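You operate a simulated robot arm through the tools that you are given. There is no shell and no other tool. Be economical: measure what you need, move in short steps, check, and stop when the job is done.

Carry out the task below with a simulated robot arm. There is one attempt and no reset: what you move stays moved.

## Task
Run the brown square module in the blue holder of the tester.
Fine: push the holder back in, then switch the tester on and start it; let the run finish. Where these are worked on the way, their far stop is far enough and under half their travel is too little: blue holder.

Only the result counts: the job must be done as asked and must still hold three seconds after the hand-in. Knocking over, shifting, dropping, spilling or breaking anything else fails it.

## Robot
A 6-joint arm with a two-finger parallel gripper, fixed in place. Base frame: the origin is at the foot of the arm, x ahead of it, y to its left, z up; the work surface is at about z = 0.75. Lengths are in m, angles in rad, forces in N, time in s.
With the tool pointing down near the work surface it reaches from about 0.3 to 0.7 m from the base axis. Its first joint turns from -2.897 to 2.897 rad. Payload 4.1 kg.
The TCP is the grasp point between the finger pads, 0.023 m short of the fingertips. In the tool frame z runs along the fingers and y along their closing line. The gripper opens to 0.094 m. The fingers are 0.038 m wide and 0.01 m thick; the gripper's body (0.054 by 0.096 m) begins 0.039 m behind the TCP.
Orientation is told as [roll, pitch, yaw] about the base's x, y, z axes, in that order, counted from this pose: with the fingers straight down and closing along the base's y, the tool's x points along the base's -x, its y along +y and its z along -z.

## Interface
- The arm moves only by the tool apply_moves. Its argument "commands" is a list of rows, each a list of 7 numbers: the shift along the tool's x, y, z in units of 25 mm (1.0 is 25 mm), then the turn, a rotation vector about the tool's x, y, z in units of 8 degrees (1.0 is 8 degrees), then the opening in per cent of the stroke, from 0 (shut) to 100 (fully open). In form: [[x, y, z, rx, ry, rz, hand], ...]. A call has 1 to 20 rows; each row shifts and turns the commanded pose from where the row before left it, along the tool's axes as they then stand. A call with a number of a shift or a turn outside -1 to 1 is refused whole. Each row takes 0.2 s and may step no farther than 0.05 m and 0.15 rad from the row before; otherwise, or with a gripper value out of range, the whole call is refused. Where a pose cannot be reached the arm comes as near as it can. A force on the tool above 80 N (or 10 N above the force at the start of the call, whichever is more), or a blocked arm, ends the call early, and 0.2 s more pass. The fingers move at their own pace (about 0.045 m/s each) and stop on an object; they squeeze with about 35 N. The grip force told is the motor's: it shows also when the fingers shut on nothing. Time passes only in rows, and 0.2 s behind the last, so rows that do not move let the fingers close. It gives the time, the measured TCP pose, the force on the tool (base axes), the opening and the grip force at its end, in the units of the frame above (readings bear some noise), with the torque about the TCP (base axes, N m) and any sound that the robot's microphone picked up.
- Cameras (640 x 400 px; columns grow to the right, rows downward): "scene" is fixed at [0.0516, 0.5007, 1.768]; the picture's right is [-0.60, -0.80, 0.00], its down [-0.55, 0.41, -0.73] and it looks along [0.58, -0.44, -0.68] (base axes); focal length 368 px, centre (320, 200). "wrist" rides on the gripper at [0.086, 0.016, -0.075] in the tool frame; the picture's right is [-0.18, 0.98, 0.00], its down [-0.58, -0.11, -0.81] and it looks along [-0.79, -0.15, 0.59] (tool axes); focal length 243 px, centre (320, 200). There is no depth. A picture from a camera that has moved, and an enlarged one, comes with that camera's place and axes in the base frame and with its lens.
- capture(camera): a new picture of that camera. It takes no simulated time.
- lift_body(by): slides the trunk up (or, below 0, down) by that many m; the arm rides with it, the base frame stays. It gives what a move gives, with no picture.
- inspect(camera, box): a new picture of the part [left, top, right, bottom] of that camera's present view, enlarged. It takes no simulated time.
- hand_in(): hands the job in; it is judged then, once.

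Go step by step. Nothing tells you positions but the pictures and the camera data: compare them with the known pose of the tool, close in by small moves and look again before you grip or let go. The budget is 120 turns and 64 pictures, counting those below and the enlarged ones. Unless the task says otherwise, let go and move clear before handing in, and close with one line.

The tools are called after "Emit:" by a JSON object that holds its "api" and its "payload". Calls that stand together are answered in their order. apply_moves: Moves the arm, as the interface text tells. Its arguments: {"type":"object","properties":{"commands":{"type":"array","items":{"type":"array","items":{"type":"number"}}}},"required":["commands"]} The other tools are called the same way: lift_body (by) slides the trunk up or down; capture (camera) takes a picture; inspect (camera, box) takes an enlarged picture of a part of a camera's view; hand_in () hands the job in.

At the start:

```text
t: 0.0
ee_pos: [0.2971, 0.0124, 1.4113]
orientation: [0.001, 0.0, -0.001]
force: [0.2, 0.0, 0.7]
moment: [0.02, 0.0, 0.02]
width: 0.0939
grasp_force: 0.1
trunk travel left (down, up): [-0.541, 0.049]
```

scene: 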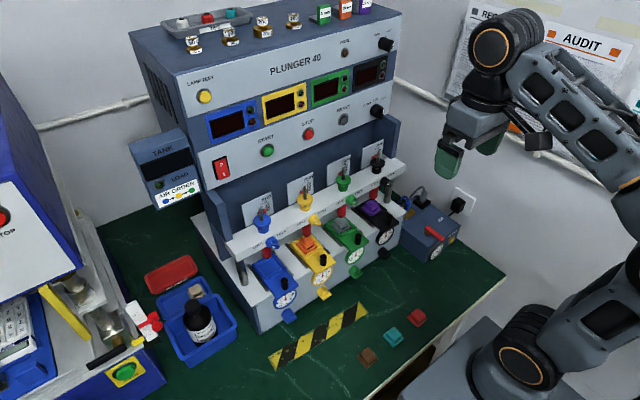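
wrist: 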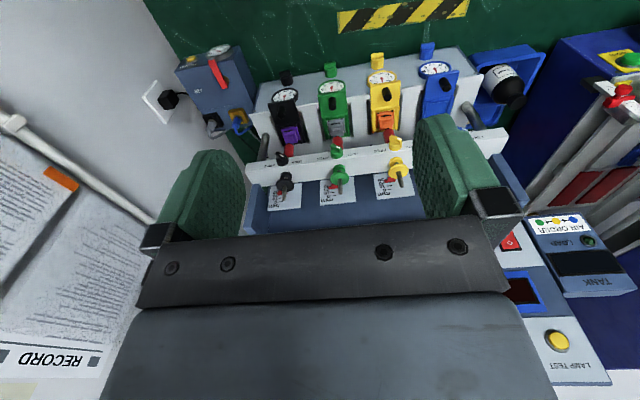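

I see a tester, "PLUNGER 40", with four coloured holders and loose square modules on the table (brown, teal, red). I'll look closer at the tester first.

Emit:
{"api": "inspect", "payload": {"camera": "scene", "box": [220, 160, 420, 330]}}

Emit:
{"api": "inspect", "payload": {"camera": "scene", "box": [130, 10, 410, 200]}}

Emit:
{"api": "inspect", "payload": {"camera": "scene", "box": [130, 240, 440, 400]}}

Emit:
{"api": "inspect", "payload": {"camera": "wrist", "box": [150, 0, 570, 220]}}

```text
2.35 times, centred on (320, 245) of scene
camera zoom: at [0.0516, 0.5007, 1.768], right [-0.6, -0.8, 0.0], down [-0.55, 0.41, -0.73], along [0.58, -0.44, -0.68], focal length 866 px, centre (320, 94)
```

zoom: 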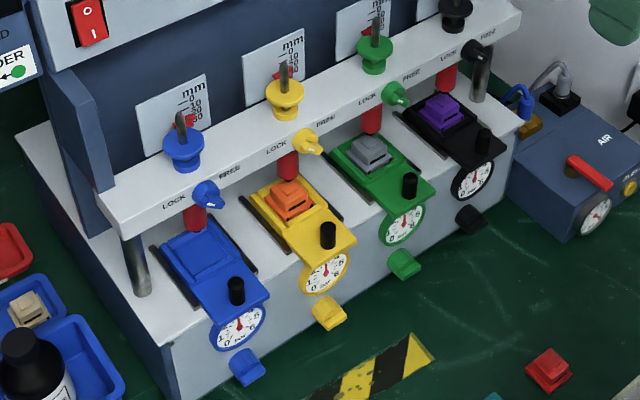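

```text
2.11 times, centred on (270, 105) of scene
camera zoom: at [0.0516, 0.5007, 1.768], right [-0.6, -0.8, 0.0], down [-0.55, 0.41, -0.73], along [0.58, -0.44, -0.68], focal length 775 px, centre (425, 400)
```

zoom: 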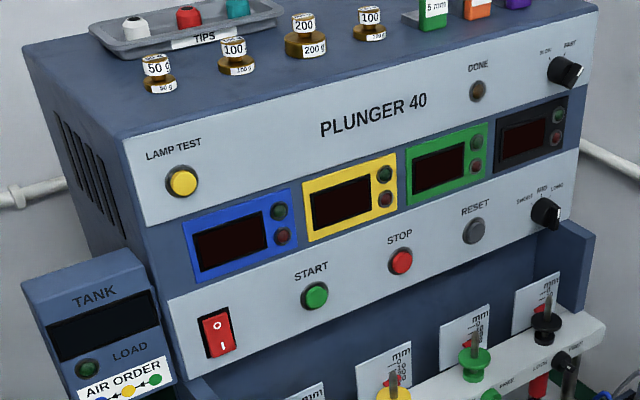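

```text
2.06 times, centred on (285, 320) of scene
camera zoom: at [0.0516, 0.5007, 1.768], right [-0.6, -0.8, 0.0], down [-0.55, 0.41, -0.73], along [0.58, -0.44, -0.68], focal length 760 px, centre (392, -48)
```

zoom: 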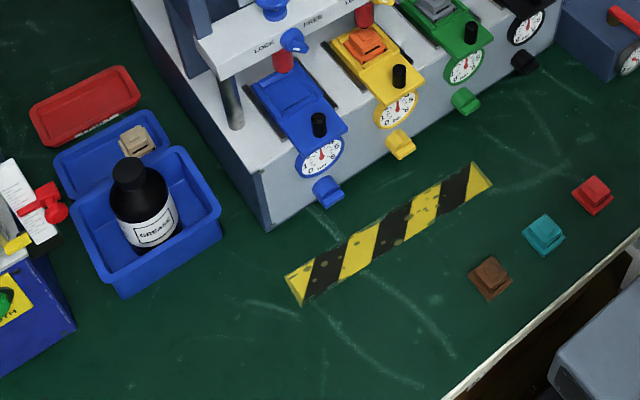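

```text
1.52 times, centred on (360, 110) of wrist
camera zoom: at [0.211, 0.0295, 1.4857], right [0.18, 0.98, 0.0], down [0.58, -0.11, 0.81], along [0.79, -0.15, -0.59], focal length 370 px, centre (259, 337)
```

zoom: 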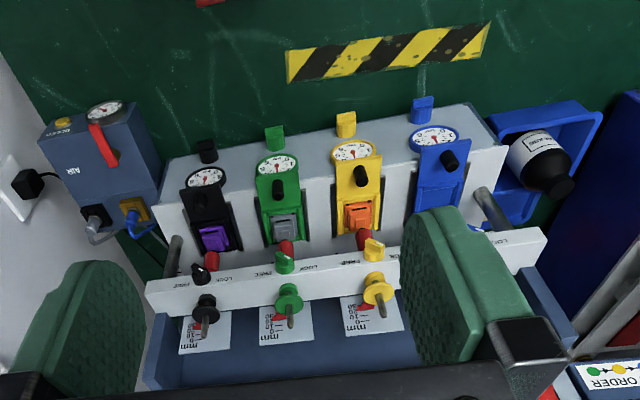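

The brown module is at about (0.32, 0.12) and the blue holder at about (0.65, 0.22). I'll zoom in on the details.

Emit:
{"api": "inspect", "payload": {"camera": "scene", "box": [225, 195, 325, 330]}}

Emit:
{"api": "inspect", "payload": {"camera": "scene", "box": [340, 20, 400, 120]}}

Emit:
{"api": "inspect", "payload": {"camera": "scene", "box": [340, 300, 440, 375]}}

```text
2.96 times, centred on (275, 262) of scene
camera zoom: at [0.0516, 0.5007, 1.768], right [-0.6, -0.8, 0.0], down [-0.55, 0.41, -0.73], along [0.58, -0.44, -0.68], focal length 1091 px, centre (453, 15)
```

zoom: 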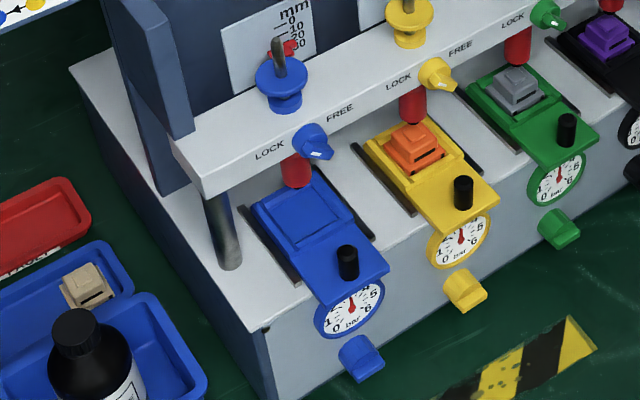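

```text
4.00 times, centred on (370, 70) of scene
camera zoom: at [0.0516, 0.5007, 1.768], right [-0.6, -0.8, 0.0], down [-0.55, 0.41, -0.73], along [0.58, -0.44, -0.68], focal length 1473 px, centre (120, 720)
```

zoom: 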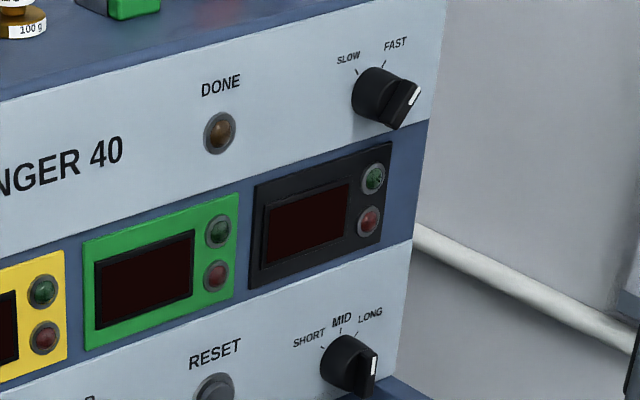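

```text
5.33 times, centred on (390, 338) of scene
camera zoom: at [0.0516, 0.5007, 1.768], right [-0.6, -0.8, 0.0], down [-0.55, 0.41, -0.73], along [0.58, -0.44, -0.68], focal length 1963 px, centre (-53, -533)
```

zoom: 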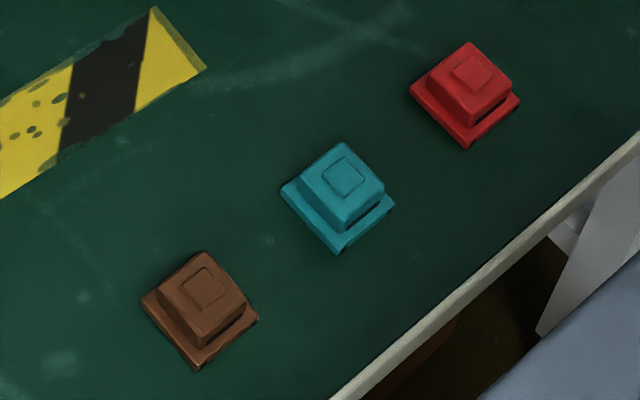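

The holders look pushed in, and blue is empty. I'll lower the trunk and move above the brown module.

Emit:
{"api": "lift_body", "payload": {"by": -0.4}}

Emit:
{"api": "apply_moves", "payload": {"commands": [[0, 1, 0, 0, 0, 0, 100], [0, 1, 0, 0, 0, 0, 100], [0, 1, 0, 0, 0, 0, 100], [0, 1, 0, 0, 0, 0, 100], [0, 0.5, 0, 0, 0, 0, 100], [0, 0, 0.6, 0, 0, 0, 100]]}}

Emit:
{"api": "capture", "payload": {"camera": "wrist"}}

Emit:
{"api": "capture", "payload": {"camera": "scene"}}

```text
t: 3.8
ee_pos: [0.2973, 0.0121, 1.0109]
orientation: [0.0, 0.0, 0.0]
force: [-0.3, 0.5, -0.6]
moment: [-0.04, 0.03, -0.01]
width: 0.0938
grasp_force: 0.0
trunk travel left (down, up): [-0.141, 0.449]
```

```text
t: 5.2
ee_pos: [0.2982, 0.1263, 0.9966]
orientation: [0.001, 0.0, 0.001]
force: [-0.2, 0.4, 0.1]
moment: [0.02, 0.0, -0.01]
width: 0.0941
grasp_force: 0.0
trunk travel left (down, up): [-0.141, 0.449]
```

```text
54 pictures are left
camera wrist: at [0.2113, 0.1423, 1.0714], right [0.18, 0.98, 0.0], down [0.58, -0.11, 0.81], along [0.79, -0.15, -0.59], focal length 243 px, centre (320, 200)
```

wrist: 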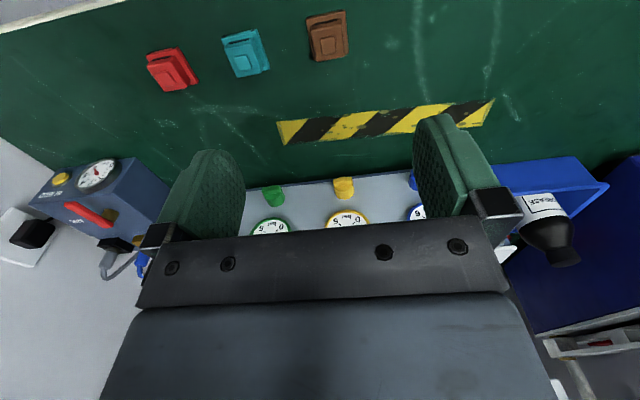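

```text
53 pictures are left
```

scene: 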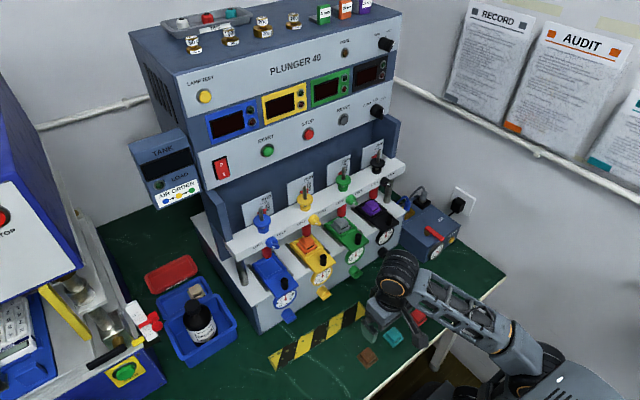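

Emit:
{"api": "inspect", "payload": {"camera": "wrist", "box": [285, 0, 375, 75]}}

Emit:
{"api": "inspect", "payload": {"camera": "scene", "box": [245, 230, 345, 310]}}

```text
5.33 times, centred on (330, 38) of wrist
camera zoom: at [0.2113, 0.1423, 1.0714], right [0.18, 0.98, 0.0], down [0.58, -0.11, 0.81], along [0.79, -0.15, -0.59], focal length 1294 px, centre (267, 1067)
```

zoom: 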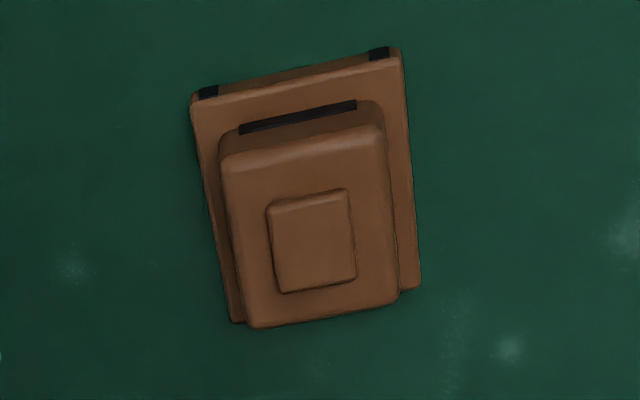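

```text
5.00 times, centred on (295, 270) of scene
camera zoom: at [0.0516, 0.5007, 1.768], right [-0.6, -0.8, 0.0], down [-0.55, 0.41, -0.73], along [0.58, -0.44, -0.68], focal length 1841 px, centre (445, -150)
```

zoom: 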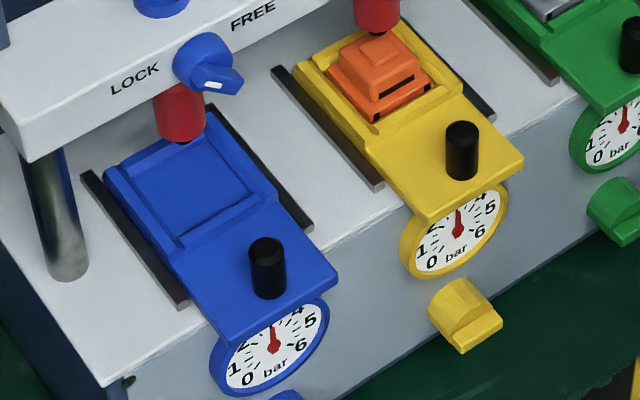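

The brown module is square to the base axes at (0.323, 0.130), with its stripe facing the robot, the same way as the orange one in its holder. The blue holder's knob triangulates to about (0.535, 0.245, 0.97). I'll go there first to pull the holder out.

Emit:
{"api": "apply_moves", "payload": {"commands": [[0, 0, -1, 0, 0, 0, 60], [0, 1, -1, 0, 0, 0, 55], [-1, 1, 0, 0, 0, 0, 55], [-1, 1, 0, 0, 0, 0, 55], [-1, 1, 0, 0, 0, 0, 55], [-1, 0.75, 0, 0, 0, 0, 55], [-1, 0, 0, 0, 0, 0, 55], [-1, 0, 0, 0, 0, 0, 55]]}}

Emit:
{"api": "capture", "payload": {"camera": "wrist"}}

Emit:
{"api": "capture", "payload": {"camera": "scene"}}

```text
t: 7.0
ee_pos: [0.4366, 0.2371, 0.9868]
orientation: [0.001, -0.002, -0.001]
force: [-0.6, 0.3, 0.6]
moment: [0.03, -0.02, 0.01]
width: 0.0519
grasp_force: 0.1
out of reach, approached as far as the arm can: row 2, 4, 5, 6, 7, 8
trunk travel left (down, up): [-0.141, 0.449]
```

```text
50 pictures are left
camera wrist: at [0.3487, 0.252, 1.0597], right [0.18, 0.98, 0.0], down [0.58, -0.11, 0.81], along [0.79, -0.15, -0.59], focal length 243 px, centre (320, 200)
```

wrist: 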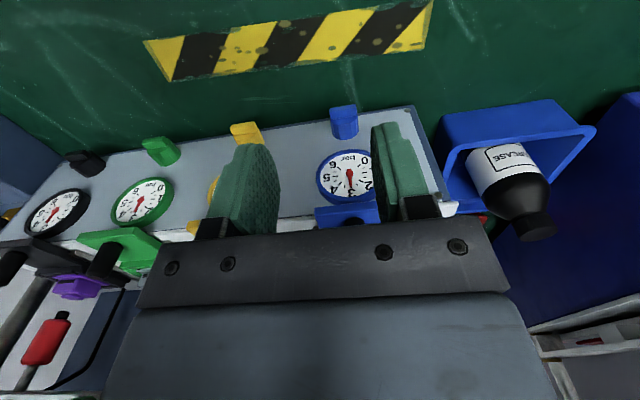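

```text
49 pictures are left
```

scene: 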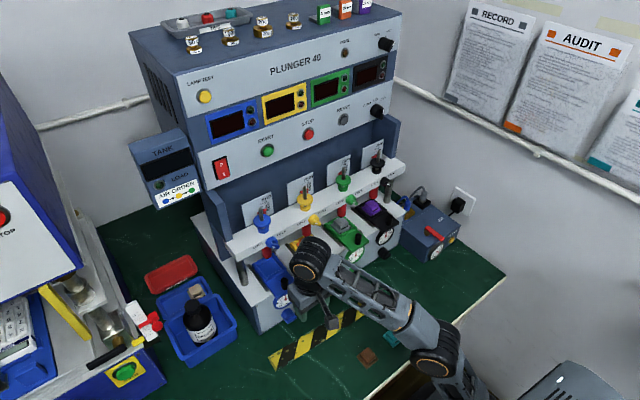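

The arm is too low relative to the trunk to reach there, so I'll raise the trunk.

Emit:
{"api": "lift_body", "payload": {"by": 0.2}}

Emit:
{"api": "apply_moves", "payload": {"commands": [[0, 0, 1, 0, 0, 0, 55], [0, 0.3, 1, 0, 0, 0, 55], [0, 0, 1, 0, 0, 0, 55], [0, 0, 1, 0, 0, 0, 55], [0, 0, 1, 0, 0, 0, 55], [0, 0, 0.5, 0, 0, 0, 55]]}}

Emit:
{"api": "capture", "payload": {"camera": "wrist"}}

```text
t: 9.2
ee_pos: [0.4347, 0.2358, 1.1859]
orientation: [0.001, -0.002, 0.0]
force: [0.1, -0.3, -0.3]
moment: [0.03, -0.02, -0.02]
width: 0.0515
grasp_force: 0.2
trunk travel left (down, up): [-0.341, 0.249]
```

```text
t: 10.6
ee_pos: [0.4347, 0.244, 1.0487]
orientation: [0.002, -0.003, 0.0]
force: [0.3, -0.6, 0.7]
moment: [-0.01, 0.02, -0.01]
width: 0.0517
grasp_force: 0.0
trunk travel left (down, up): [-0.341, 0.249]
```

```text
48 pictures are left
camera wrist: at [0.3488, 0.2601, 1.1224], right [0.18, 0.98, 0.0], down [0.58, -0.11, 0.81], along [0.79, -0.15, -0.59], focal length 243 px, centre (320, 200)
```

wrist: 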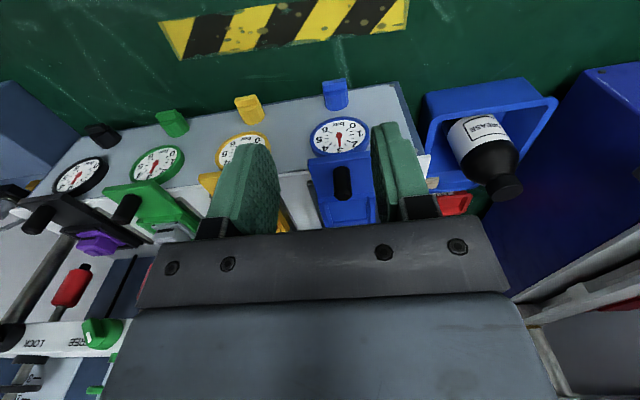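

Emit:
{"api": "apply_moves", "payload": {"commands": [[-1, 0.1, 0.2, 0, 0, 0, 55], [-1, 0, 0.2, 0, 0, 0, 55], [-1, 0, 0, 0, 0, 0, 55], [-0.8, 0, 0, 0, 0, 0, 55], [0, 0, 0, 0, 0, 0, 55]]}}

Emit:
{"api": "capture", "payload": {"camera": "wrist"}}

Emit:
{"api": "inspect", "payload": {"camera": "scene", "box": [225, 180, 345, 330]}}

```text
t: 11.6
ee_pos: [0.5117, 0.2453, 1.0389]
orientation: [-0.009, 0.028, 0.005]
force: [-69.9, -20.2, -3.5]
moment: [1.12, -3.96, -0.45]
width: 0.0518
grasp_force: 0.0
trunk travel left (down, up): [-0.341, 0.249]
stopped in row 5: the force on the tool passed its limit at 108 N (the readings are from after the stop); the commanded pose is now the measured one
```

```text
47 pictures are left
camera wrist: at [0.4272, 0.2623, 1.1159], right [0.18, 0.98, -0.01], down [0.6, -0.1, 0.79], along [0.78, -0.15, -0.61], focal length 243 px, centre (320, 200)
```

wrist: 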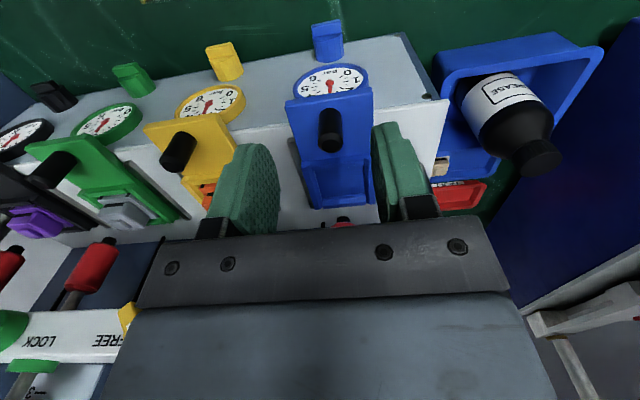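

```text
2.67 times, centred on (285, 255) of scene
camera zoom: at [0.0516, 0.5007, 1.768], right [-0.6, -0.8, 0.0], down [-0.55, 0.41, -0.73], along [0.58, -0.44, -0.68], focal length 982 px, centre (413, 53)
```

zoom: 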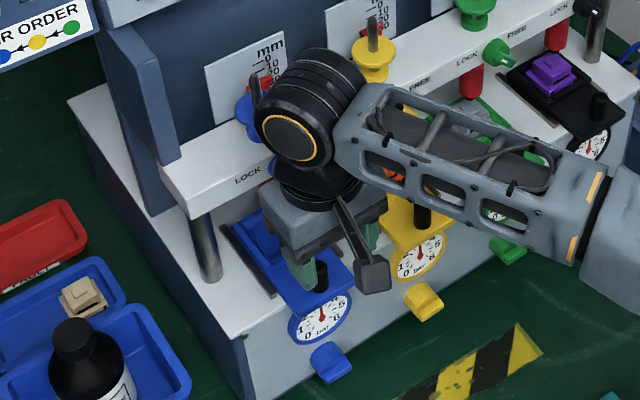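

The wrist touched the bar or lever. I'll back off and tilt the tool so the body leans toward the robot.

Emit:
{"api": "apply_moves", "payload": {"commands": [[1, 0, 0, 0, 0, 0, 55], [1, 0, 0, 0, 0, 0, 55], [1, 0, -0.5, 0, -1, 0, 55], [0, 0, 0, 0, -1, 0, 55], [0, 0, 0, 0, -1, 0, 55], [0, 0, 0, 0, -1, 0, 55], [0, 0, 0, 0, -1, 0, 55]]}}

Emit:
{"api": "inspect", "payload": {"camera": "scene", "box": [225, 180, 385, 340]}}

Emit:
{"api": "capture", "payload": {"camera": "wrist"}}

```text
t: 13.2
ee_pos: [0.4475, 0.2467, 1.0492]
orientation: [-0.01, -0.675, 0.008]
force: [-0.4, 0.5, -0.2]
moment: [0.01, 0.02, -0.01]
width: 0.0513
grasp_force: 0.1
trunk travel left (down, up): [-0.341, 0.249]
```

```text
2.50 times, centred on (305, 260) of scene
camera zoom: at [0.0516, 0.5007, 1.768], right [-0.6, -0.8, 0.0], down [-0.55, 0.41, -0.73], along [0.58, -0.44, -0.68], focal length 920 px, centre (358, 50)
```

zoom: 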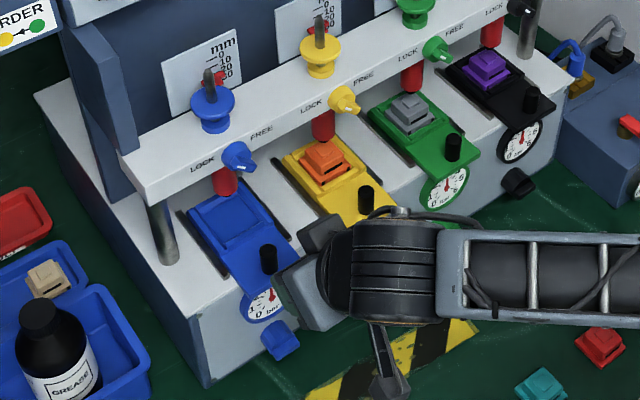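

```text
44 pictures are left
camera wrist: at [0.3326, 0.2633, 1.0529], right [0.14, 0.98, 0.11], down [-0.05, -0.1, 0.99], along [0.99, -0.15, 0.04], focal length 243 px, centre (320, 200)
```

wrist: 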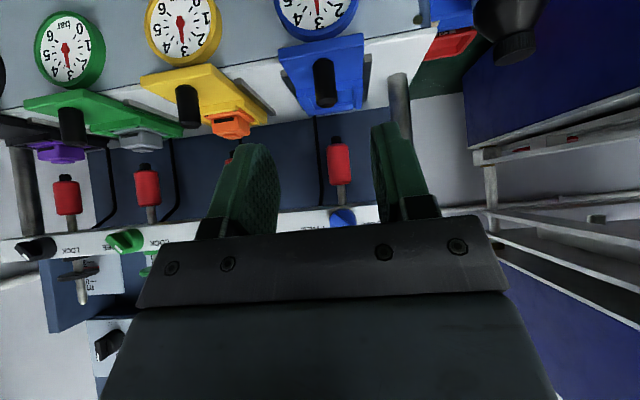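

Emit:
{"api": "apply_moves", "payload": {"commands": [[-0.5, 0.05, 0, 0, 0, 0, 55], [-0.47, 0, 0, 0, 0, 0, 55], [0, 0, 1, 0, 0, 0, 55], [0, 0, 1, 0, 0, 0, 55], [0, 0, 1, 0, 0, 0, 55], [0, 0, 0.6, 0, 0, 0, 55]]}}

Emit:
{"api": "capture", "payload": {"camera": "wrist"}}

Emit:
{"api": "inspect", "payload": {"camera": "scene", "box": [225, 180, 385, 340]}}

```text
t: 14.6
ee_pos: [0.5214, 0.2468, 0.9933]
orientation: [-0.011, -0.674, 0.008]
force: [0.6, -0.1, -0.2]
moment: [0.02, -0.04, -0.03]
width: 0.0517
grasp_force: 0.0
trunk travel left (down, up): [-0.341, 0.249]
```

```text
43 pictures are left
camera wrist: at [0.4074, 0.2633, 0.997], right [0.14, 0.98, 0.11], down [-0.05, -0.1, 0.99], along [0.99, -0.15, 0.03], focal length 243 px, centre (320, 200)
```

wrist: 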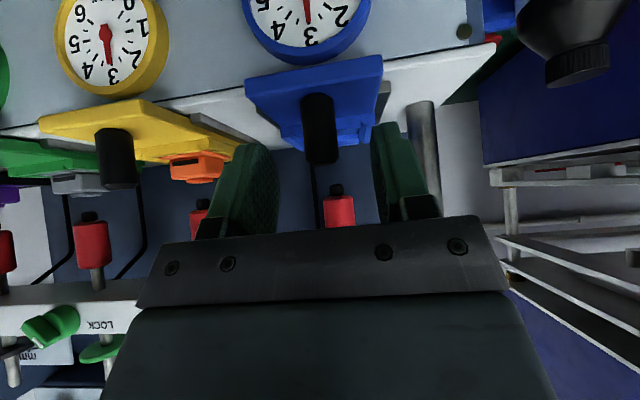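

```text
2.50 times, centred on (305, 260) of scene
camera zoom: at [0.0516, 0.5007, 1.768], right [-0.6, -0.8, 0.0], down [-0.55, 0.41, -0.73], along [0.58, -0.44, -0.68], focal length 920 px, centre (358, 50)
```

zoom: 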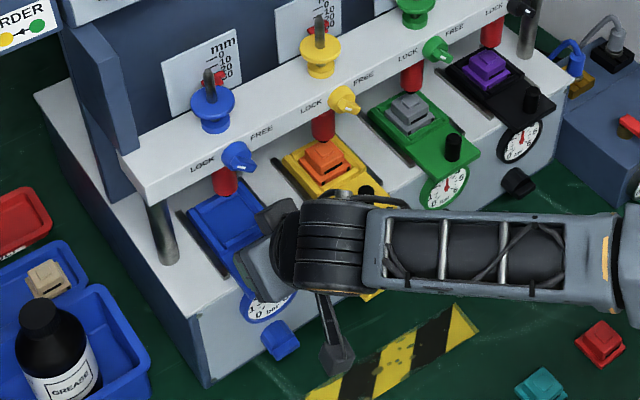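

The knob top is just below the TCP, so I'll go in a bit and close.

Emit:
{"api": "apply_moves", "payload": {"commands": [[0, 0.05, 0.4, 0, 0, 0, 55], [0, 0, 0.38, 0, 0, 0, 55], [0, 0, 0, 0, 0, 0, 0], [0, 0, 0, 0, 0, 0, 0], [0, 0, 0, 0, 0, 0, 0]]}}

Emit:
{"api": "capture", "payload": {"camera": "wrist"}}

```text
t: 15.8
ee_pos: [0.5331, 0.2476, 0.9774]
orientation: [-0.01, -0.673, 0.004]
force: [-1.7, -4.5, -0.7]
moment: [0.65, -0.11, -0.06]
width: 0.0179
grasp_force: 42.6
trunk travel left (down, up): [-0.341, 0.249]
```

```text
41 pictures are left
camera wrist: at [0.4195, 0.2641, 0.9811], right [0.14, 0.98, 0.11], down [-0.05, -0.1, 0.99], along [0.99, -0.15, 0.03], focal length 243 px, centre (320, 200)
```

wrist: 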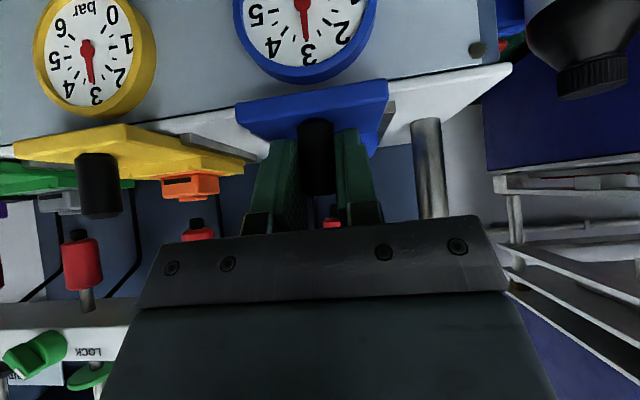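

Knob gripped (18 mm). Now I'll pull it straight along -x.

Emit:
{"api": "apply_moves", "payload": {"commands": [[0.391, 0, -0.312, 0, 0, 0, 0], [0.391, 0, -0.312, 0, 0, 0, 0], [0.391, 0, -0.312, 0, 0, 0, 0], [0.391, 0, -0.312, 0, 0, 0, 0], [0.391, 0, -0.312, 0, 0, 0, 0], [0.391, 0, -0.312, 0, 0, 0, 0]]}}

Emit:
{"api": "inspect", "payload": {"camera": "scene", "box": [225, 180, 385, 340]}}

```text
t: 17.2
ee_pos: [0.4591, 0.2469, 0.9781]
orientation: [-0.012, -0.672, 0.007]
force: [-1.5, -14.5, -12.7]
moment: [0.84, -0.58, -0.1]
width: 0.0177
grasp_force: 44.9
trunk travel left (down, up): [-0.341, 0.249]
```

```text
2.50 times, centred on (305, 260) of scene
camera zoom: at [0.0516, 0.5007, 1.768], right [-0.6, -0.8, 0.0], down [-0.55, 0.41, -0.73], along [0.58, -0.44, -0.68], focal length 920 px, centre (358, 50)
```

zoom: 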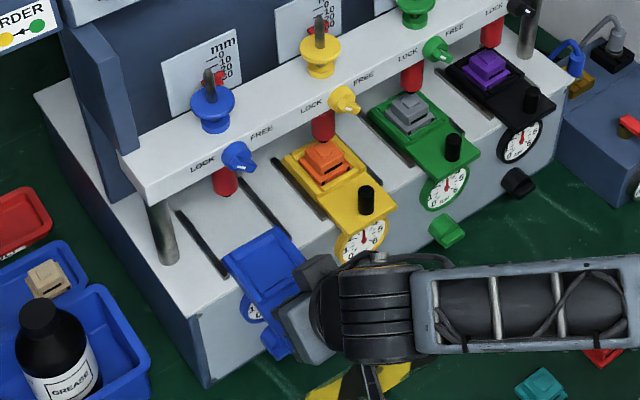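

Emit:
{"api": "apply_moves", "payload": {"commands": [[0.391, 0, -0.312, 0, 0, 0, 0], [0.391, 0, -0.312, 0, 0, 0, 0]]}}

```text
t: 17.8
ee_pos: [0.4347, 0.248, 0.9761]
orientation: [-0.011, -0.671, 0.01]
force: [-0.1, -14.9, -15.1]
moment: [0.9, 0.17, -0.11]
width: 0.0175
grasp_force: 45.2
trunk travel left (down, up): [-0.341, 0.249]
```

Emit:
{"api": "apply_moves", "payload": {"commands": [[0.391, 0, -0.312, 0, 0, 0, 0]]}}

Emit:
{"api": "inspect", "payload": {"camera": "scene", "box": [225, 180, 385, 340]}}

```text
t: 18.2
ee_pos: [0.4265, 0.2484, 0.9785]
orientation: [-0.006, -0.677, 0.007]
force: [37.4, -10.9, -6.0]
moment: [0.61, -0.17, -0.08]
width: 0.0179
grasp_force: 45.2
trunk travel left (down, up): [-0.341, 0.249]
```

```text
2.50 times, centred on (305, 260) of scene
camera zoom: at [0.0516, 0.5007, 1.768], right [-0.6, -0.8, 0.0], down [-0.55, 0.41, -0.73], along [0.58, -0.44, -0.68], focal length 920 px, centre (358, 50)
```

zoom: 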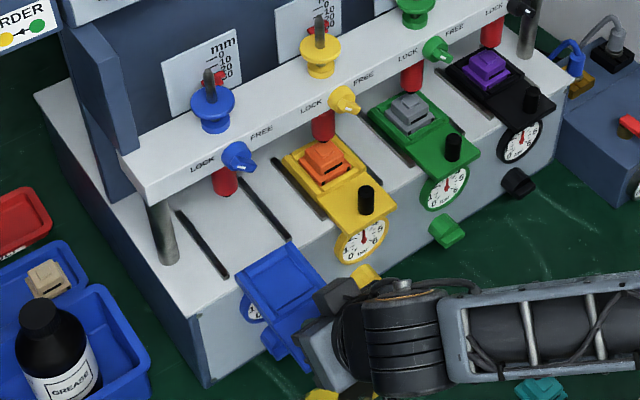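

The holder hit its far stop after about 0.107 m of travel. I'll release and back away.

Emit:
{"api": "apply_moves", "payload": {"commands": [[-0.15, 0, 0.12, 0, 0, 0, 20], [0, 0, 0, 0, 0, 0, 50], [0, 0, 0, 0, 0, 0, 50], [0, 0, -1, 0, 0, 0, 50], [0, 0, -1, 0, 0, 0, 50], [0, 0, -1, 0, 0, 0, 50], [-1, 0, -1, 0, 0, 0, 50], [-1, 0, -1, 0, 0, 0, 100], [-1, 0, -1, 0, 1, 0, 100], [0, 0, 0, 0, 1, 0, 100], [0, 0, 0, 0, 1, 0, 100]]}}

Emit:
{"api": "capture", "payload": {"camera": "wrist"}}

Emit:
{"api": "capture", "payload": {"camera": "scene"}}

```text
t: 20.6
ee_pos: [0.3915, 0.2509, 1.143]
orientation: [-0.009, -0.251, 0.004]
force: [0.2, -0.6, -0.3]
moment: [-0.01, 0.02, -0.01]
width: 0.0943
grasp_force: 0.1
trunk travel left (down, up): [-0.341, 0.249]
```

```text
38 pictures are left
camera wrist: at [0.2899, 0.2669, 1.193], right [0.18, 0.98, 0.04], down [0.36, -0.1, 0.93], along [0.92, -0.15, -0.37], focal length 243 px, centre (320, 200)
```

wrist: 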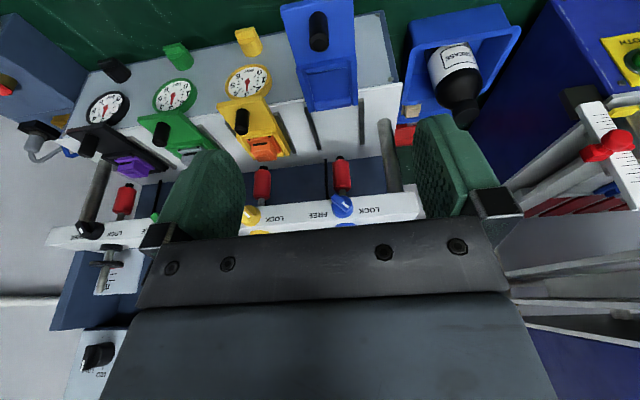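

```text
37 pictures are left
```

scene: 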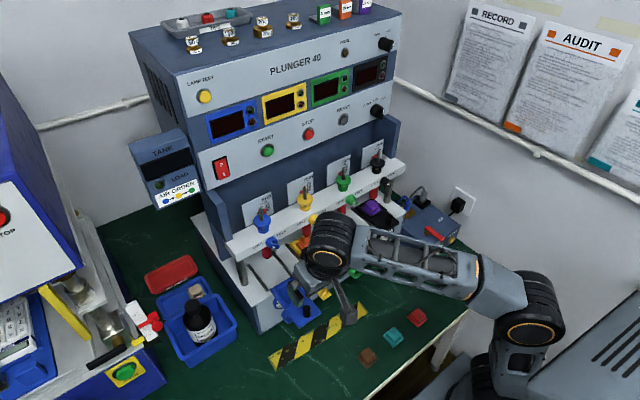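

Emit:
{"api": "inspect", "payload": {"camera": "wrist", "box": [270, 0, 370, 120]}}

Emit:
{"api": "inspect", "payload": {"camera": "scene", "box": [250, 260, 340, 340]}}

```text
3.33 times, centred on (320, 60) of wrist
camera zoom: at [0.2899, 0.2669, 1.193], right [0.18, 0.98, 0.04], down [0.36, -0.1, 0.93], along [0.92, -0.15, -0.37], focal length 809 px, centre (320, 667)
```

zoom: 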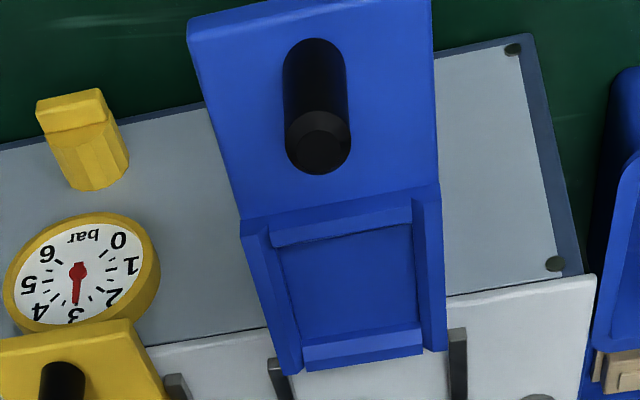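

```text
5.00 times, centred on (295, 300) of scene
camera zoom: at [0.0516, 0.5007, 1.768], right [-0.6, -0.8, 0.0], down [-0.55, 0.41, -0.73], along [0.58, -0.44, -0.68], focal length 1841 px, centre (445, -300)
```

zoom: 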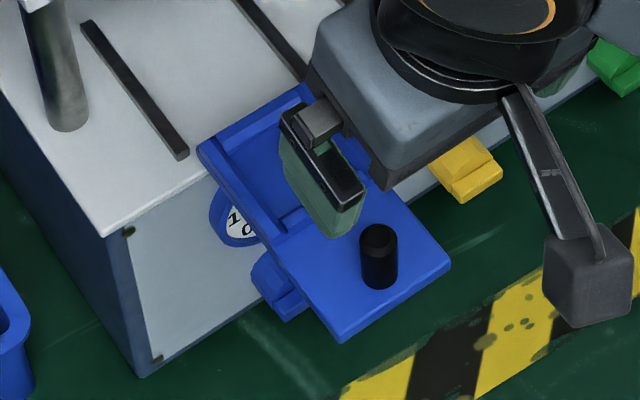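

The recess is about 47 mm square, centred near (0.521, 0.2475), and the module is 42 mm. I'll tilt the tool 22° for both pick and place so the wrist clears the bar, then go over the brown module.

Emit:
{"api": "apply_moves", "payload": {"commands": [[0, 0, 0, 0, -1, 0, 70], [0.56, -0.96, -0.23, 0, 0, 0, 70], [0.56, -0.96, -0.23, 0, 0, 0, 70], [0.56, -0.96, -0.23, 0, 0, 0, 70], [0.56, -0.96, -0.23, 0, 0, 0, 70], [0.56, -0.96, -0.23, 0, 0, 0, 70]]}}

Emit:
{"api": "lift_body", "payload": {"by": -0.25}}

Emit:
{"api": "capture", "payload": {"camera": "wrist"}}

Emit:
{"api": "inspect", "payload": {"camera": "scene", "box": [260, 260, 330, 330]}}

```text
t: 22.0
ee_pos: [0.316, 0.1295, 1.1431]
orientation: [-0.009, -0.395, 0.006]
force: [-0.4, 0.5, -0.5]
moment: [0.01, 0.02, 0.01]
width: 0.0659
grasp_force: 0.1
trunk travel left (down, up): [-0.341, 0.249]
```

```text
t: 24.6
ee_pos: [0.3157, 0.1297, 0.8952]
orientation: [-0.008, -0.394, 0.006]
force: [0.6, -0.3, -0.4]
moment: [-0.01, -0.02, 0.0]
width: 0.066
grasp_force: 0.0
trunk travel left (down, up): [-0.091, 0.499]
```

```text
34 pictures are left
camera wrist: at [0.2076, 0.1465, 0.9292], right [0.17, 0.98, 0.06], down [0.23, -0.1, 0.97], along [0.96, -0.15, -0.24], focal length 243 px, centre (320, 200)
```

wrist: 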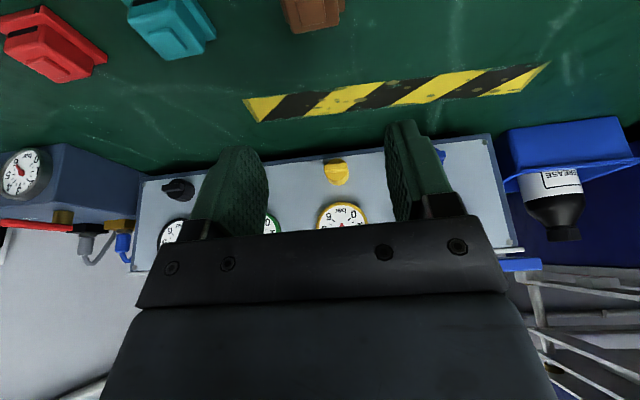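

```text
5.71 times, centred on (295, 295) of scene
camera zoom: at [0.0516, 0.5007, 1.768], right [-0.6, -0.8, 0.0], down [-0.55, 0.41, -0.73], along [0.58, -0.44, -0.68], focal length 2104 px, centre (463, -343)
```

zoom: 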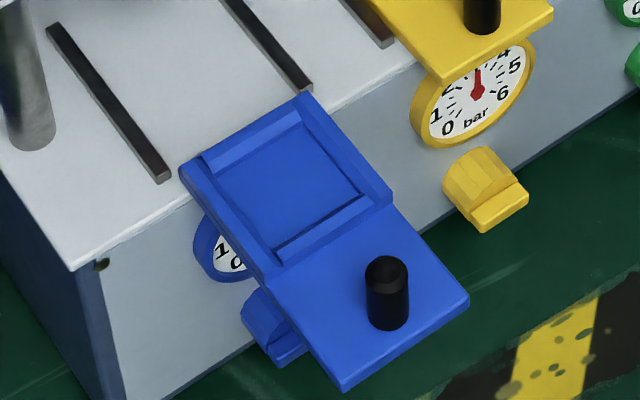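

Emit:
{"api": "apply_moves", "payload": {"commands": [[0.41, 0.03, 0.98, 0, 0, 0, 65], [0.41, 0, 0.98, 0, 0, 0, 65], [0.41, 0, 0.98, 0, 0, 0, 65], [0, 0, 0, 0, 0, 0, 65]]}}

Emit:
{"api": "capture", "payload": {"camera": "wrist"}}

Emit:
{"api": "inspect", "payload": {"camera": "scene", "box": [330, 310, 430, 390]}}

```text
t: 25.6
ee_pos: [0.3173, 0.1297, 0.812]
orientation: [-0.009, -0.394, 0.005]
force: [-0.1, -0.2, 0.7]
moment: [-0.01, 0.01, 0.0]
width: 0.0609
grasp_force: 0.0
trunk travel left (down, up): [-0.091, 0.499]
```

```text
32 pictures are left
camera wrist: at [0.2084, 0.147, 0.8478], right [0.17, 0.98, 0.06], down [0.23, -0.1, 0.97], along [0.96, -0.15, -0.24], focal length 243 px, centre (320, 200)
```

wrist: 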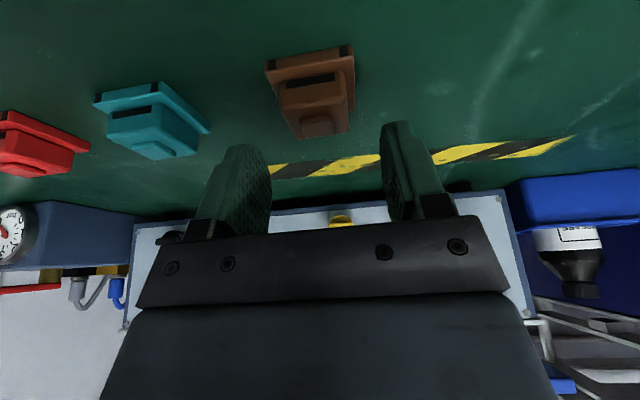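

```text
5.00 times, centred on (380, 350) of scene
camera zoom: at [0.0516, 0.5007, 1.768], right [-0.6, -0.8, 0.0], down [-0.55, 0.41, -0.73], along [0.58, -0.44, -0.68], focal length 1841 px, centre (20, -550)
```

zoom: 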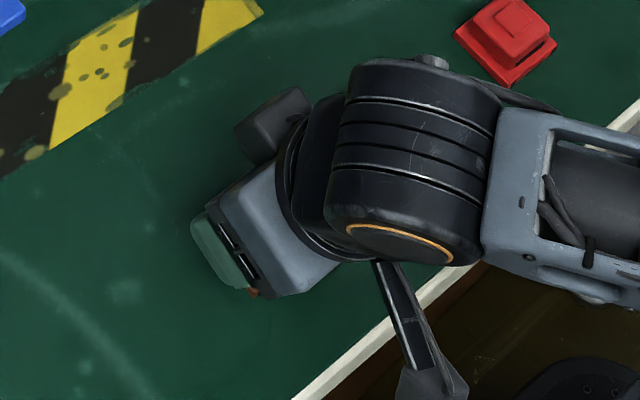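

Emit:
{"api": "apply_moves", "payload": {"commands": [[0.23, 0.05, 0.38, 0, 0, 0, 65], [0.22, 0, 0.38, 0, 0, 0, 65], [0, 0, 0, 0, 0, 0, 65]]}}

Emit:
{"api": "capture", "payload": {"camera": "wrist"}}

```text
t: 26.4
ee_pos: [0.3123, 0.1324, 0.7921]
orientation: [-0.008, -0.395, 0.006]
force: [-0.1, 0.1, 0.2]
moment: [0.0, -0.02, -0.03]
width: 0.061
grasp_force: 0.1
trunk travel left (down, up): [-0.091, 0.499]
```

```text
30 pictures are left
camera wrist: at [0.2044, 0.1487, 0.8269], right [0.17, 0.98, 0.06], down [0.23, -0.1, 0.97], along [0.96, -0.15, -0.24], focal length 243 px, centre (320, 200)
```

wrist: 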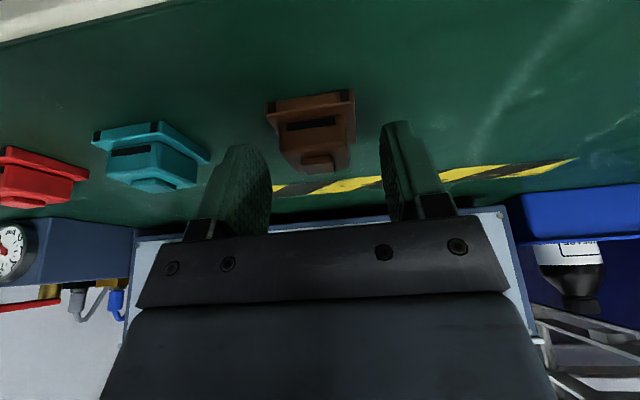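

Emit:
{"api": "apply_moves", "payload": {"commands": [[-0.05, 0, 0.11, 0, 0, 0, 40], [0, 0, 0, 0, 0, 0, 0], [0, 0, 0, 0, 0, 0, 0], [0, 0, 0, 0, 0, 0, 0], [0, 0, 0, 0, 0, 0, 0]]}}

Emit:
{"api": "capture", "payload": {"camera": "wrist"}}

```text
t: 27.6
ee_pos: [0.3151, 0.1319, 0.7887]
orientation: [-0.008, -0.395, 0.004]
force: [-0.1, -0.7, 1.0]
moment: [0.0, -0.02, 0.02]
width: 0.0327
grasp_force: 35.3
trunk travel left (down, up): [-0.091, 0.499]
```

```text
29 pictures are left
camera wrist: at [0.2066, 0.1482, 0.8251], right [0.17, 0.98, 0.06], down [0.23, -0.1, 0.97], along [0.96, -0.15, -0.24], focal length 243 px, centre (320, 200)
```

wrist: 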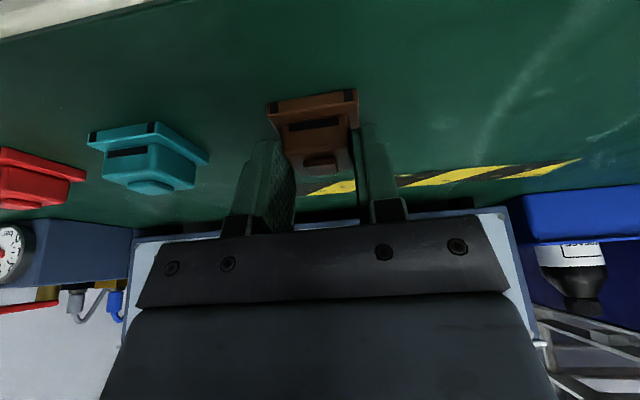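

Gripped at 32.7 mm. Now I'll lift it and check.

Emit:
{"api": "apply_moves", "payload": {"commands": [[-0.193, 0, -0.46, 0, 0, 0, 0], [-0.385, 0, -0.92, 0, 0, 0, 0], [-0.385, 0, -0.92, 0, 0, 0, 0]]}}

Emit:
{"api": "lift_body", "payload": {"by": 0.25}}

Emit:
{"api": "capture", "payload": {"camera": "wrist"}}

```text
t: 28.4
ee_pos: [0.3153, 0.1325, 0.8533]
orientation: [-0.009, -0.393, 0.006]
force: [-0.3, -0.6, -0.3]
moment: [0.04, -0.02, -0.01]
width: 0.0326
grasp_force: 35.0
trunk travel left (down, up): [-0.091, 0.499]
```

```text
t: 31.0
ee_pos: [0.3153, 0.1312, 1.1017]
orientation: [-0.01, -0.395, 0.007]
force: [0.6, -0.3, -1.0]
moment: [-0.02, 0.03, 0.04]
width: 0.0328
grasp_force: 34.9
trunk travel left (down, up): [-0.341, 0.249]
```

```text
28 pictures are left
camera wrist: at [0.2067, 0.1481, 1.1379], right [0.17, 0.98, 0.06], down [0.23, -0.1, 0.97], along [0.96, -0.15, -0.24], focal length 243 px, centre (320, 200)
```

wrist: 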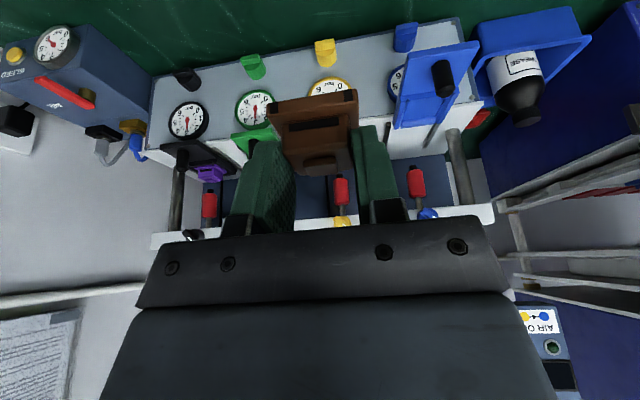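

Held steady. Now I'll carry it over toward the blue holder.

Emit:
{"api": "apply_moves", "payload": {"commands": [[-0.883, 0.657, 0.629, 0, 0, 0, 0], [-0.883, 0.657, 0.629, 0, 0, 0, 0], [-0.883, 0.657, 0.629, 0, 0, 0, 0], [-0.883, 0.657, 0.629, 0, 0, 0, 0], [-0.883, 0.657, 0.629, 0, 0, 0, 0], [-0.883, 0.657, 0.629, 0, 0, 0, 0], [-0.883, 0.657, 0.629, 0, 0, 0, 0], [0, 0, 0, 0, 0, 0, 0]]}}

Emit:
{"api": "capture", "payload": {"camera": "wrist"}}

Emit:
{"api": "inspect", "payload": {"camera": "scene", "box": [240, 220, 360, 340]}}

```text
t: 32.8
ee_pos: [0.5017, 0.246, 1.0595]
orientation: [-0.008, -0.394, 0.004]
force: [0.0, -0.2, -0.8]
moment: [-0.01, 0.01, -0.01]
width: 0.0326
grasp_force: 34.6
trunk travel left (down, up): [-0.341, 0.249]
```

```text
27 pictures are left
camera wrist: at [0.3925, 0.2628, 1.0954], right [0.17, 0.98, 0.06], down [0.23, -0.1, 0.97], along [0.96, -0.15, -0.24], focal length 243 px, centre (320, 200)
```

wrist: 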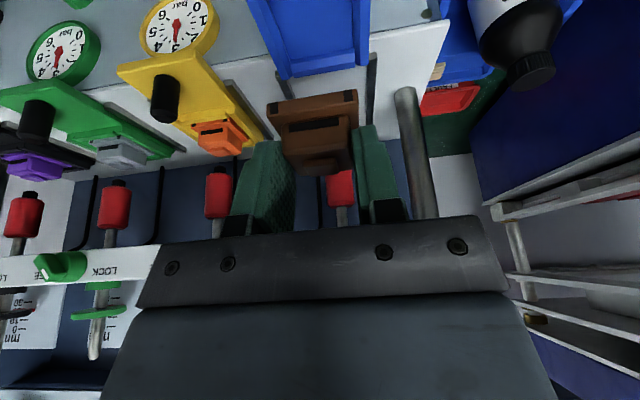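

```text
3.33 times, centred on (300, 280) of scene
camera zoom: at [0.0516, 0.5007, 1.768], right [-0.6, -0.8, 0.0], down [-0.55, 0.41, -0.73], along [0.58, -0.44, -0.68], focal length 1227 px, centre (387, -67)
```

zoom: 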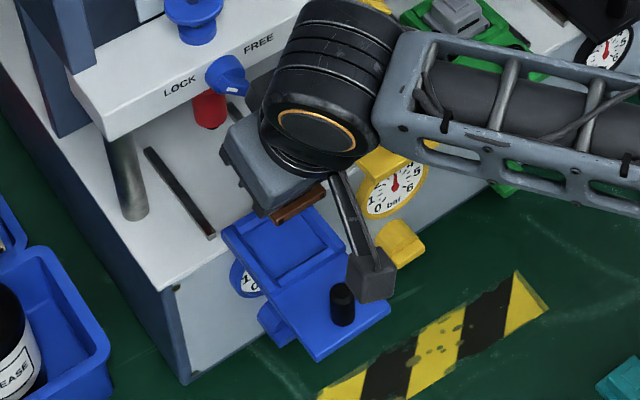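

Emit:
{"api": "inspect", "payload": {"camera": "wrist", "box": [230, 0, 400, 180]}}

```text
2.22 times, centred on (315, 90) of wrist
camera zoom: at [0.3925, 0.2628, 1.0954], right [0.17, 0.98, 0.06], down [0.23, -0.1, 0.97], along [0.96, -0.15, -0.24], focal length 539 px, centre (331, 444)
```

zoom: 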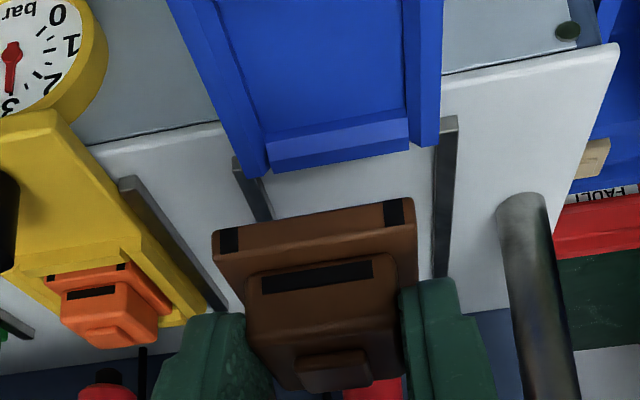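

Emit:
{"api": "apply_moves", "payload": {"commands": [[0.1, 0.08, 0.72, 0, 0, 0, 0], [0.09, 0, 0.72, 0, 0, 0, 0], [0, 0, 0, 0, 0, 0, 0]]}}

Emit:
{"api": "inspect", "payload": {"camera": "wrist", "box": [230, 0, 400, 180]}}

Emit:
{"api": "inspect", "payload": {"camera": "scene", "box": [250, 240, 340, 330]}}

```text
t: 33.6
ee_pos: [0.509, 0.2478, 1.025]
orientation: [-0.008, -0.394, 0.006]
force: [-0.5, 1.4, -1.0]
moment: [-0.01, 0.02, 0.01]
width: 0.033
grasp_force: 34.9
trunk travel left (down, up): [-0.341, 0.249]
```

```text
2.22 times, centred on (315, 90) of wrist
camera zoom: at [0.4009, 0.2645, 1.0606], right [0.17, 0.98, 0.06], down [0.23, -0.1, 0.97], along [0.96, -0.15, -0.24], focal length 539 px, centre (331, 444)
```

zoom: 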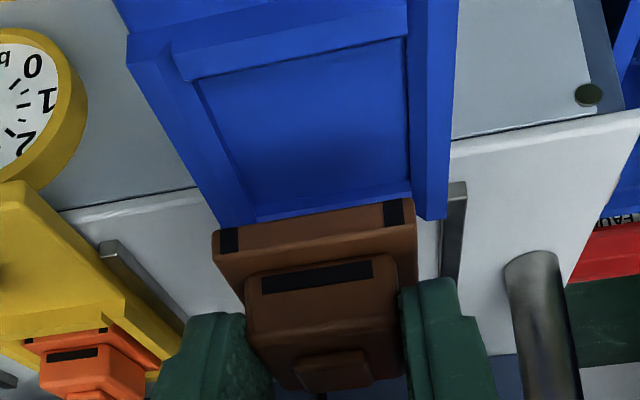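

```text
4.44 times, centred on (295, 285) of scene
camera zoom: at [0.0516, 0.5007, 1.768], right [-0.6, -0.8, 0.0], down [-0.55, 0.41, -0.73], along [0.58, -0.44, -0.68], focal length 1636 px, centre (431, -178)
```

zoom: 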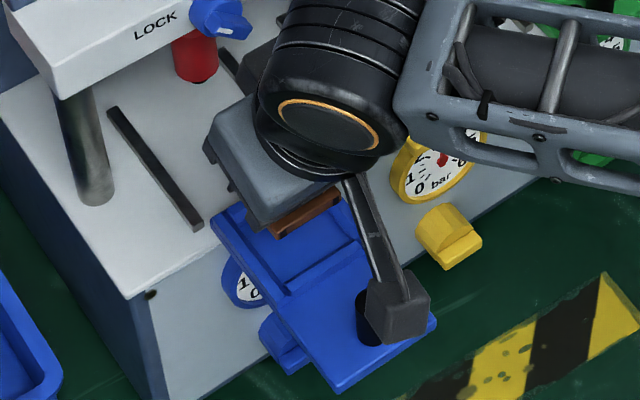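

Aligned in x and y. I'll go straight down most of the way and check.

Emit:
{"api": "apply_moves", "payload": {"commands": [[0.23, 0, 0.55, 0, 0, 0, 0], [0.19, 0, 0.46, 0, 0, 0, 0], [0, 0, 0, 0, 0, 0, 0]]}}

Emit:
{"api": "inspect", "payload": {"camera": "wrist", "box": [230, 0, 400, 180]}}

Emit:
{"api": "inspect", "payload": {"camera": "scene", "box": [250, 240, 340, 330]}}

```text
t: 34.4
ee_pos: [0.5103, 0.2479, 0.9964]
orientation: [-0.011, -0.392, 0.009]
force: [0.3, 0.1, -0.8]
moment: [0.02, -0.03, 0.0]
width: 0.0328
grasp_force: 34.5
trunk travel left (down, up): [-0.341, 0.249]
```

```text
2.22 times, centred on (315, 90) of wrist
camera zoom: at [0.401, 0.2652, 1.0316], right [0.17, 0.98, 0.06], down [0.23, -0.1, 0.97], along [0.96, -0.15, -0.24], focal length 539 px, centre (331, 444)
```

zoom: 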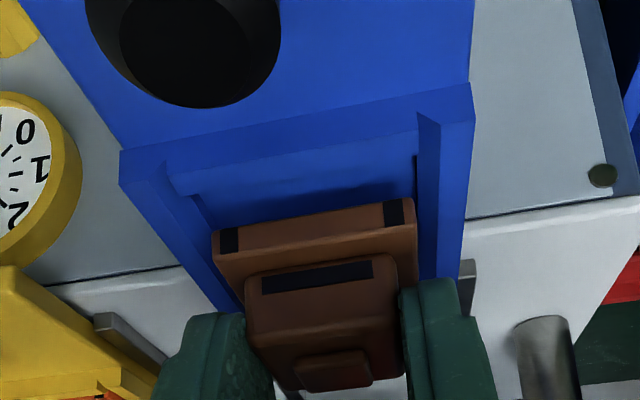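

```text
4.44 times, centred on (295, 285) of scene
camera zoom: at [0.0516, 0.5007, 1.768], right [-0.6, -0.8, 0.0], down [-0.55, 0.41, -0.73], along [0.58, -0.44, -0.68], focal length 1636 px, centre (431, -178)
```

zoom: 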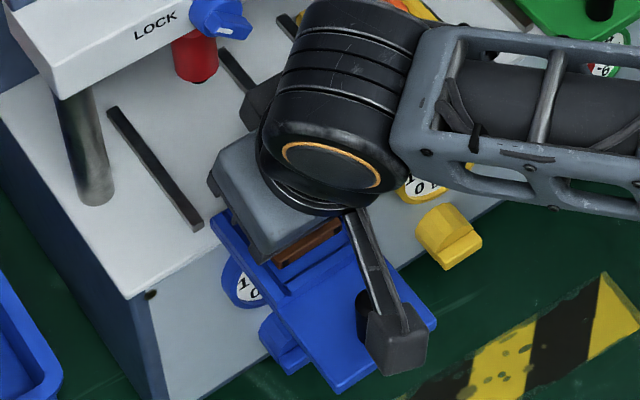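

Emit:
{"api": "apply_moves", "payload": {"commands": [[0.03, -0.02, 0.21, 0, 0, 0, 0], [0.07, 0, 0.17, 0, 0, 0, 0], [0, 0, 0, 0, 0, 0, 0]]}}

Emit:
{"api": "inspect", "payload": {"camera": "wrist", "box": [230, 0, 400, 180]}}

```text
t: 35.2
ee_pos: [0.5104, 0.2472, 0.9882]
orientation: [-0.007, -0.394, 0.005]
force: [1.3, 0.1, -1.1]
moment: [0.01, 0.02, -0.02]
width: 0.0329
grasp_force: 35.2
trunk travel left (down, up): [-0.341, 0.249]
```

```text
2.22 times, centred on (315, 90) of wrist
camera zoom: at [0.4023, 0.2646, 1.0222], right [0.17, 0.98, 0.06], down [0.23, -0.1, 0.97], along [0.96, -0.15, -0.24], focal length 539 px, centre (331, 444)
```

zoom: 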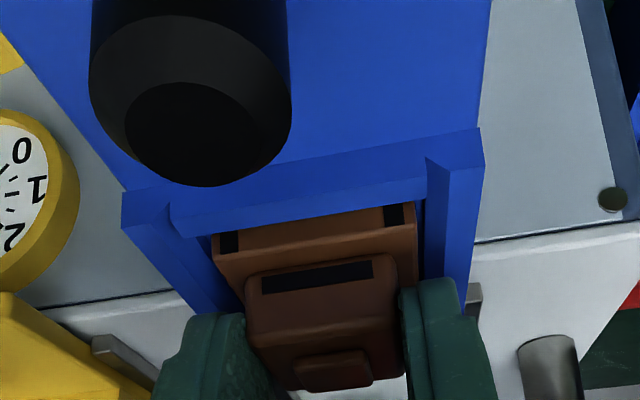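

Emit:
{"api": "apply_moves", "payload": {"commands": [[0.03, 0, 0.074, 0, 0, 0, 0], [0, 0, 0, 0, 0, 0, 0]]}}

Emit:
{"api": "apply_moves", "payload": {"commands": [[0.03, 0, 0.074, 0, 0, 0, 0], [0, 0, 0, 0, 0, 0, 0]]}}

Emit:
{"api": "inspect", "payload": {"camera": "wrist", "box": [230, 0, 400, 180]}}

```text
t: 35.8
ee_pos: [0.5095, 0.2478, 0.986]
orientation: [-0.008, -0.397, 0.003]
force: [1.2, 1.1, 8.9]
moment: [0.22, -0.01, 0.01]
width: 0.0331
grasp_force: 35.1
trunk travel left (down, up): [-0.341, 0.249]
```

```text
t: 36.4
ee_pos: [0.5089, 0.2475, 0.9872]
orientation: [-0.007, -0.4, 0.005]
force: [0.8, 1.2, 25.5]
moment: [0.15, 0.06, -0.02]
width: 0.0329
grasp_force: 34.8
trunk travel left (down, up): [-0.341, 0.249]
```

```text
2.22 times, centred on (315, 90) of wrist
camera zoom: at [0.4009, 0.2642, 1.021], right [0.17, 0.98, 0.07], down [0.22, -0.1, 0.97], along [0.96, -0.15, -0.24], focal length 539 px, centre (331, 444)
```

zoom: 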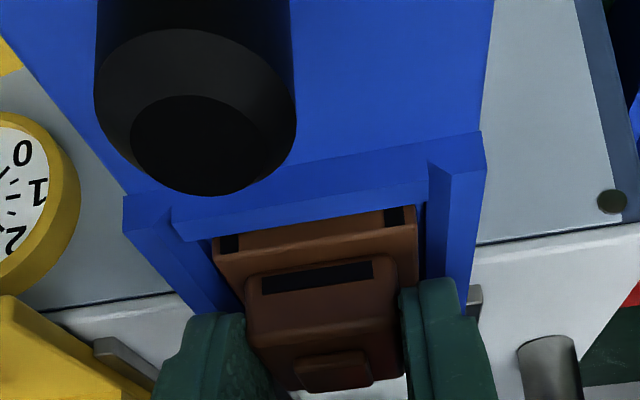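

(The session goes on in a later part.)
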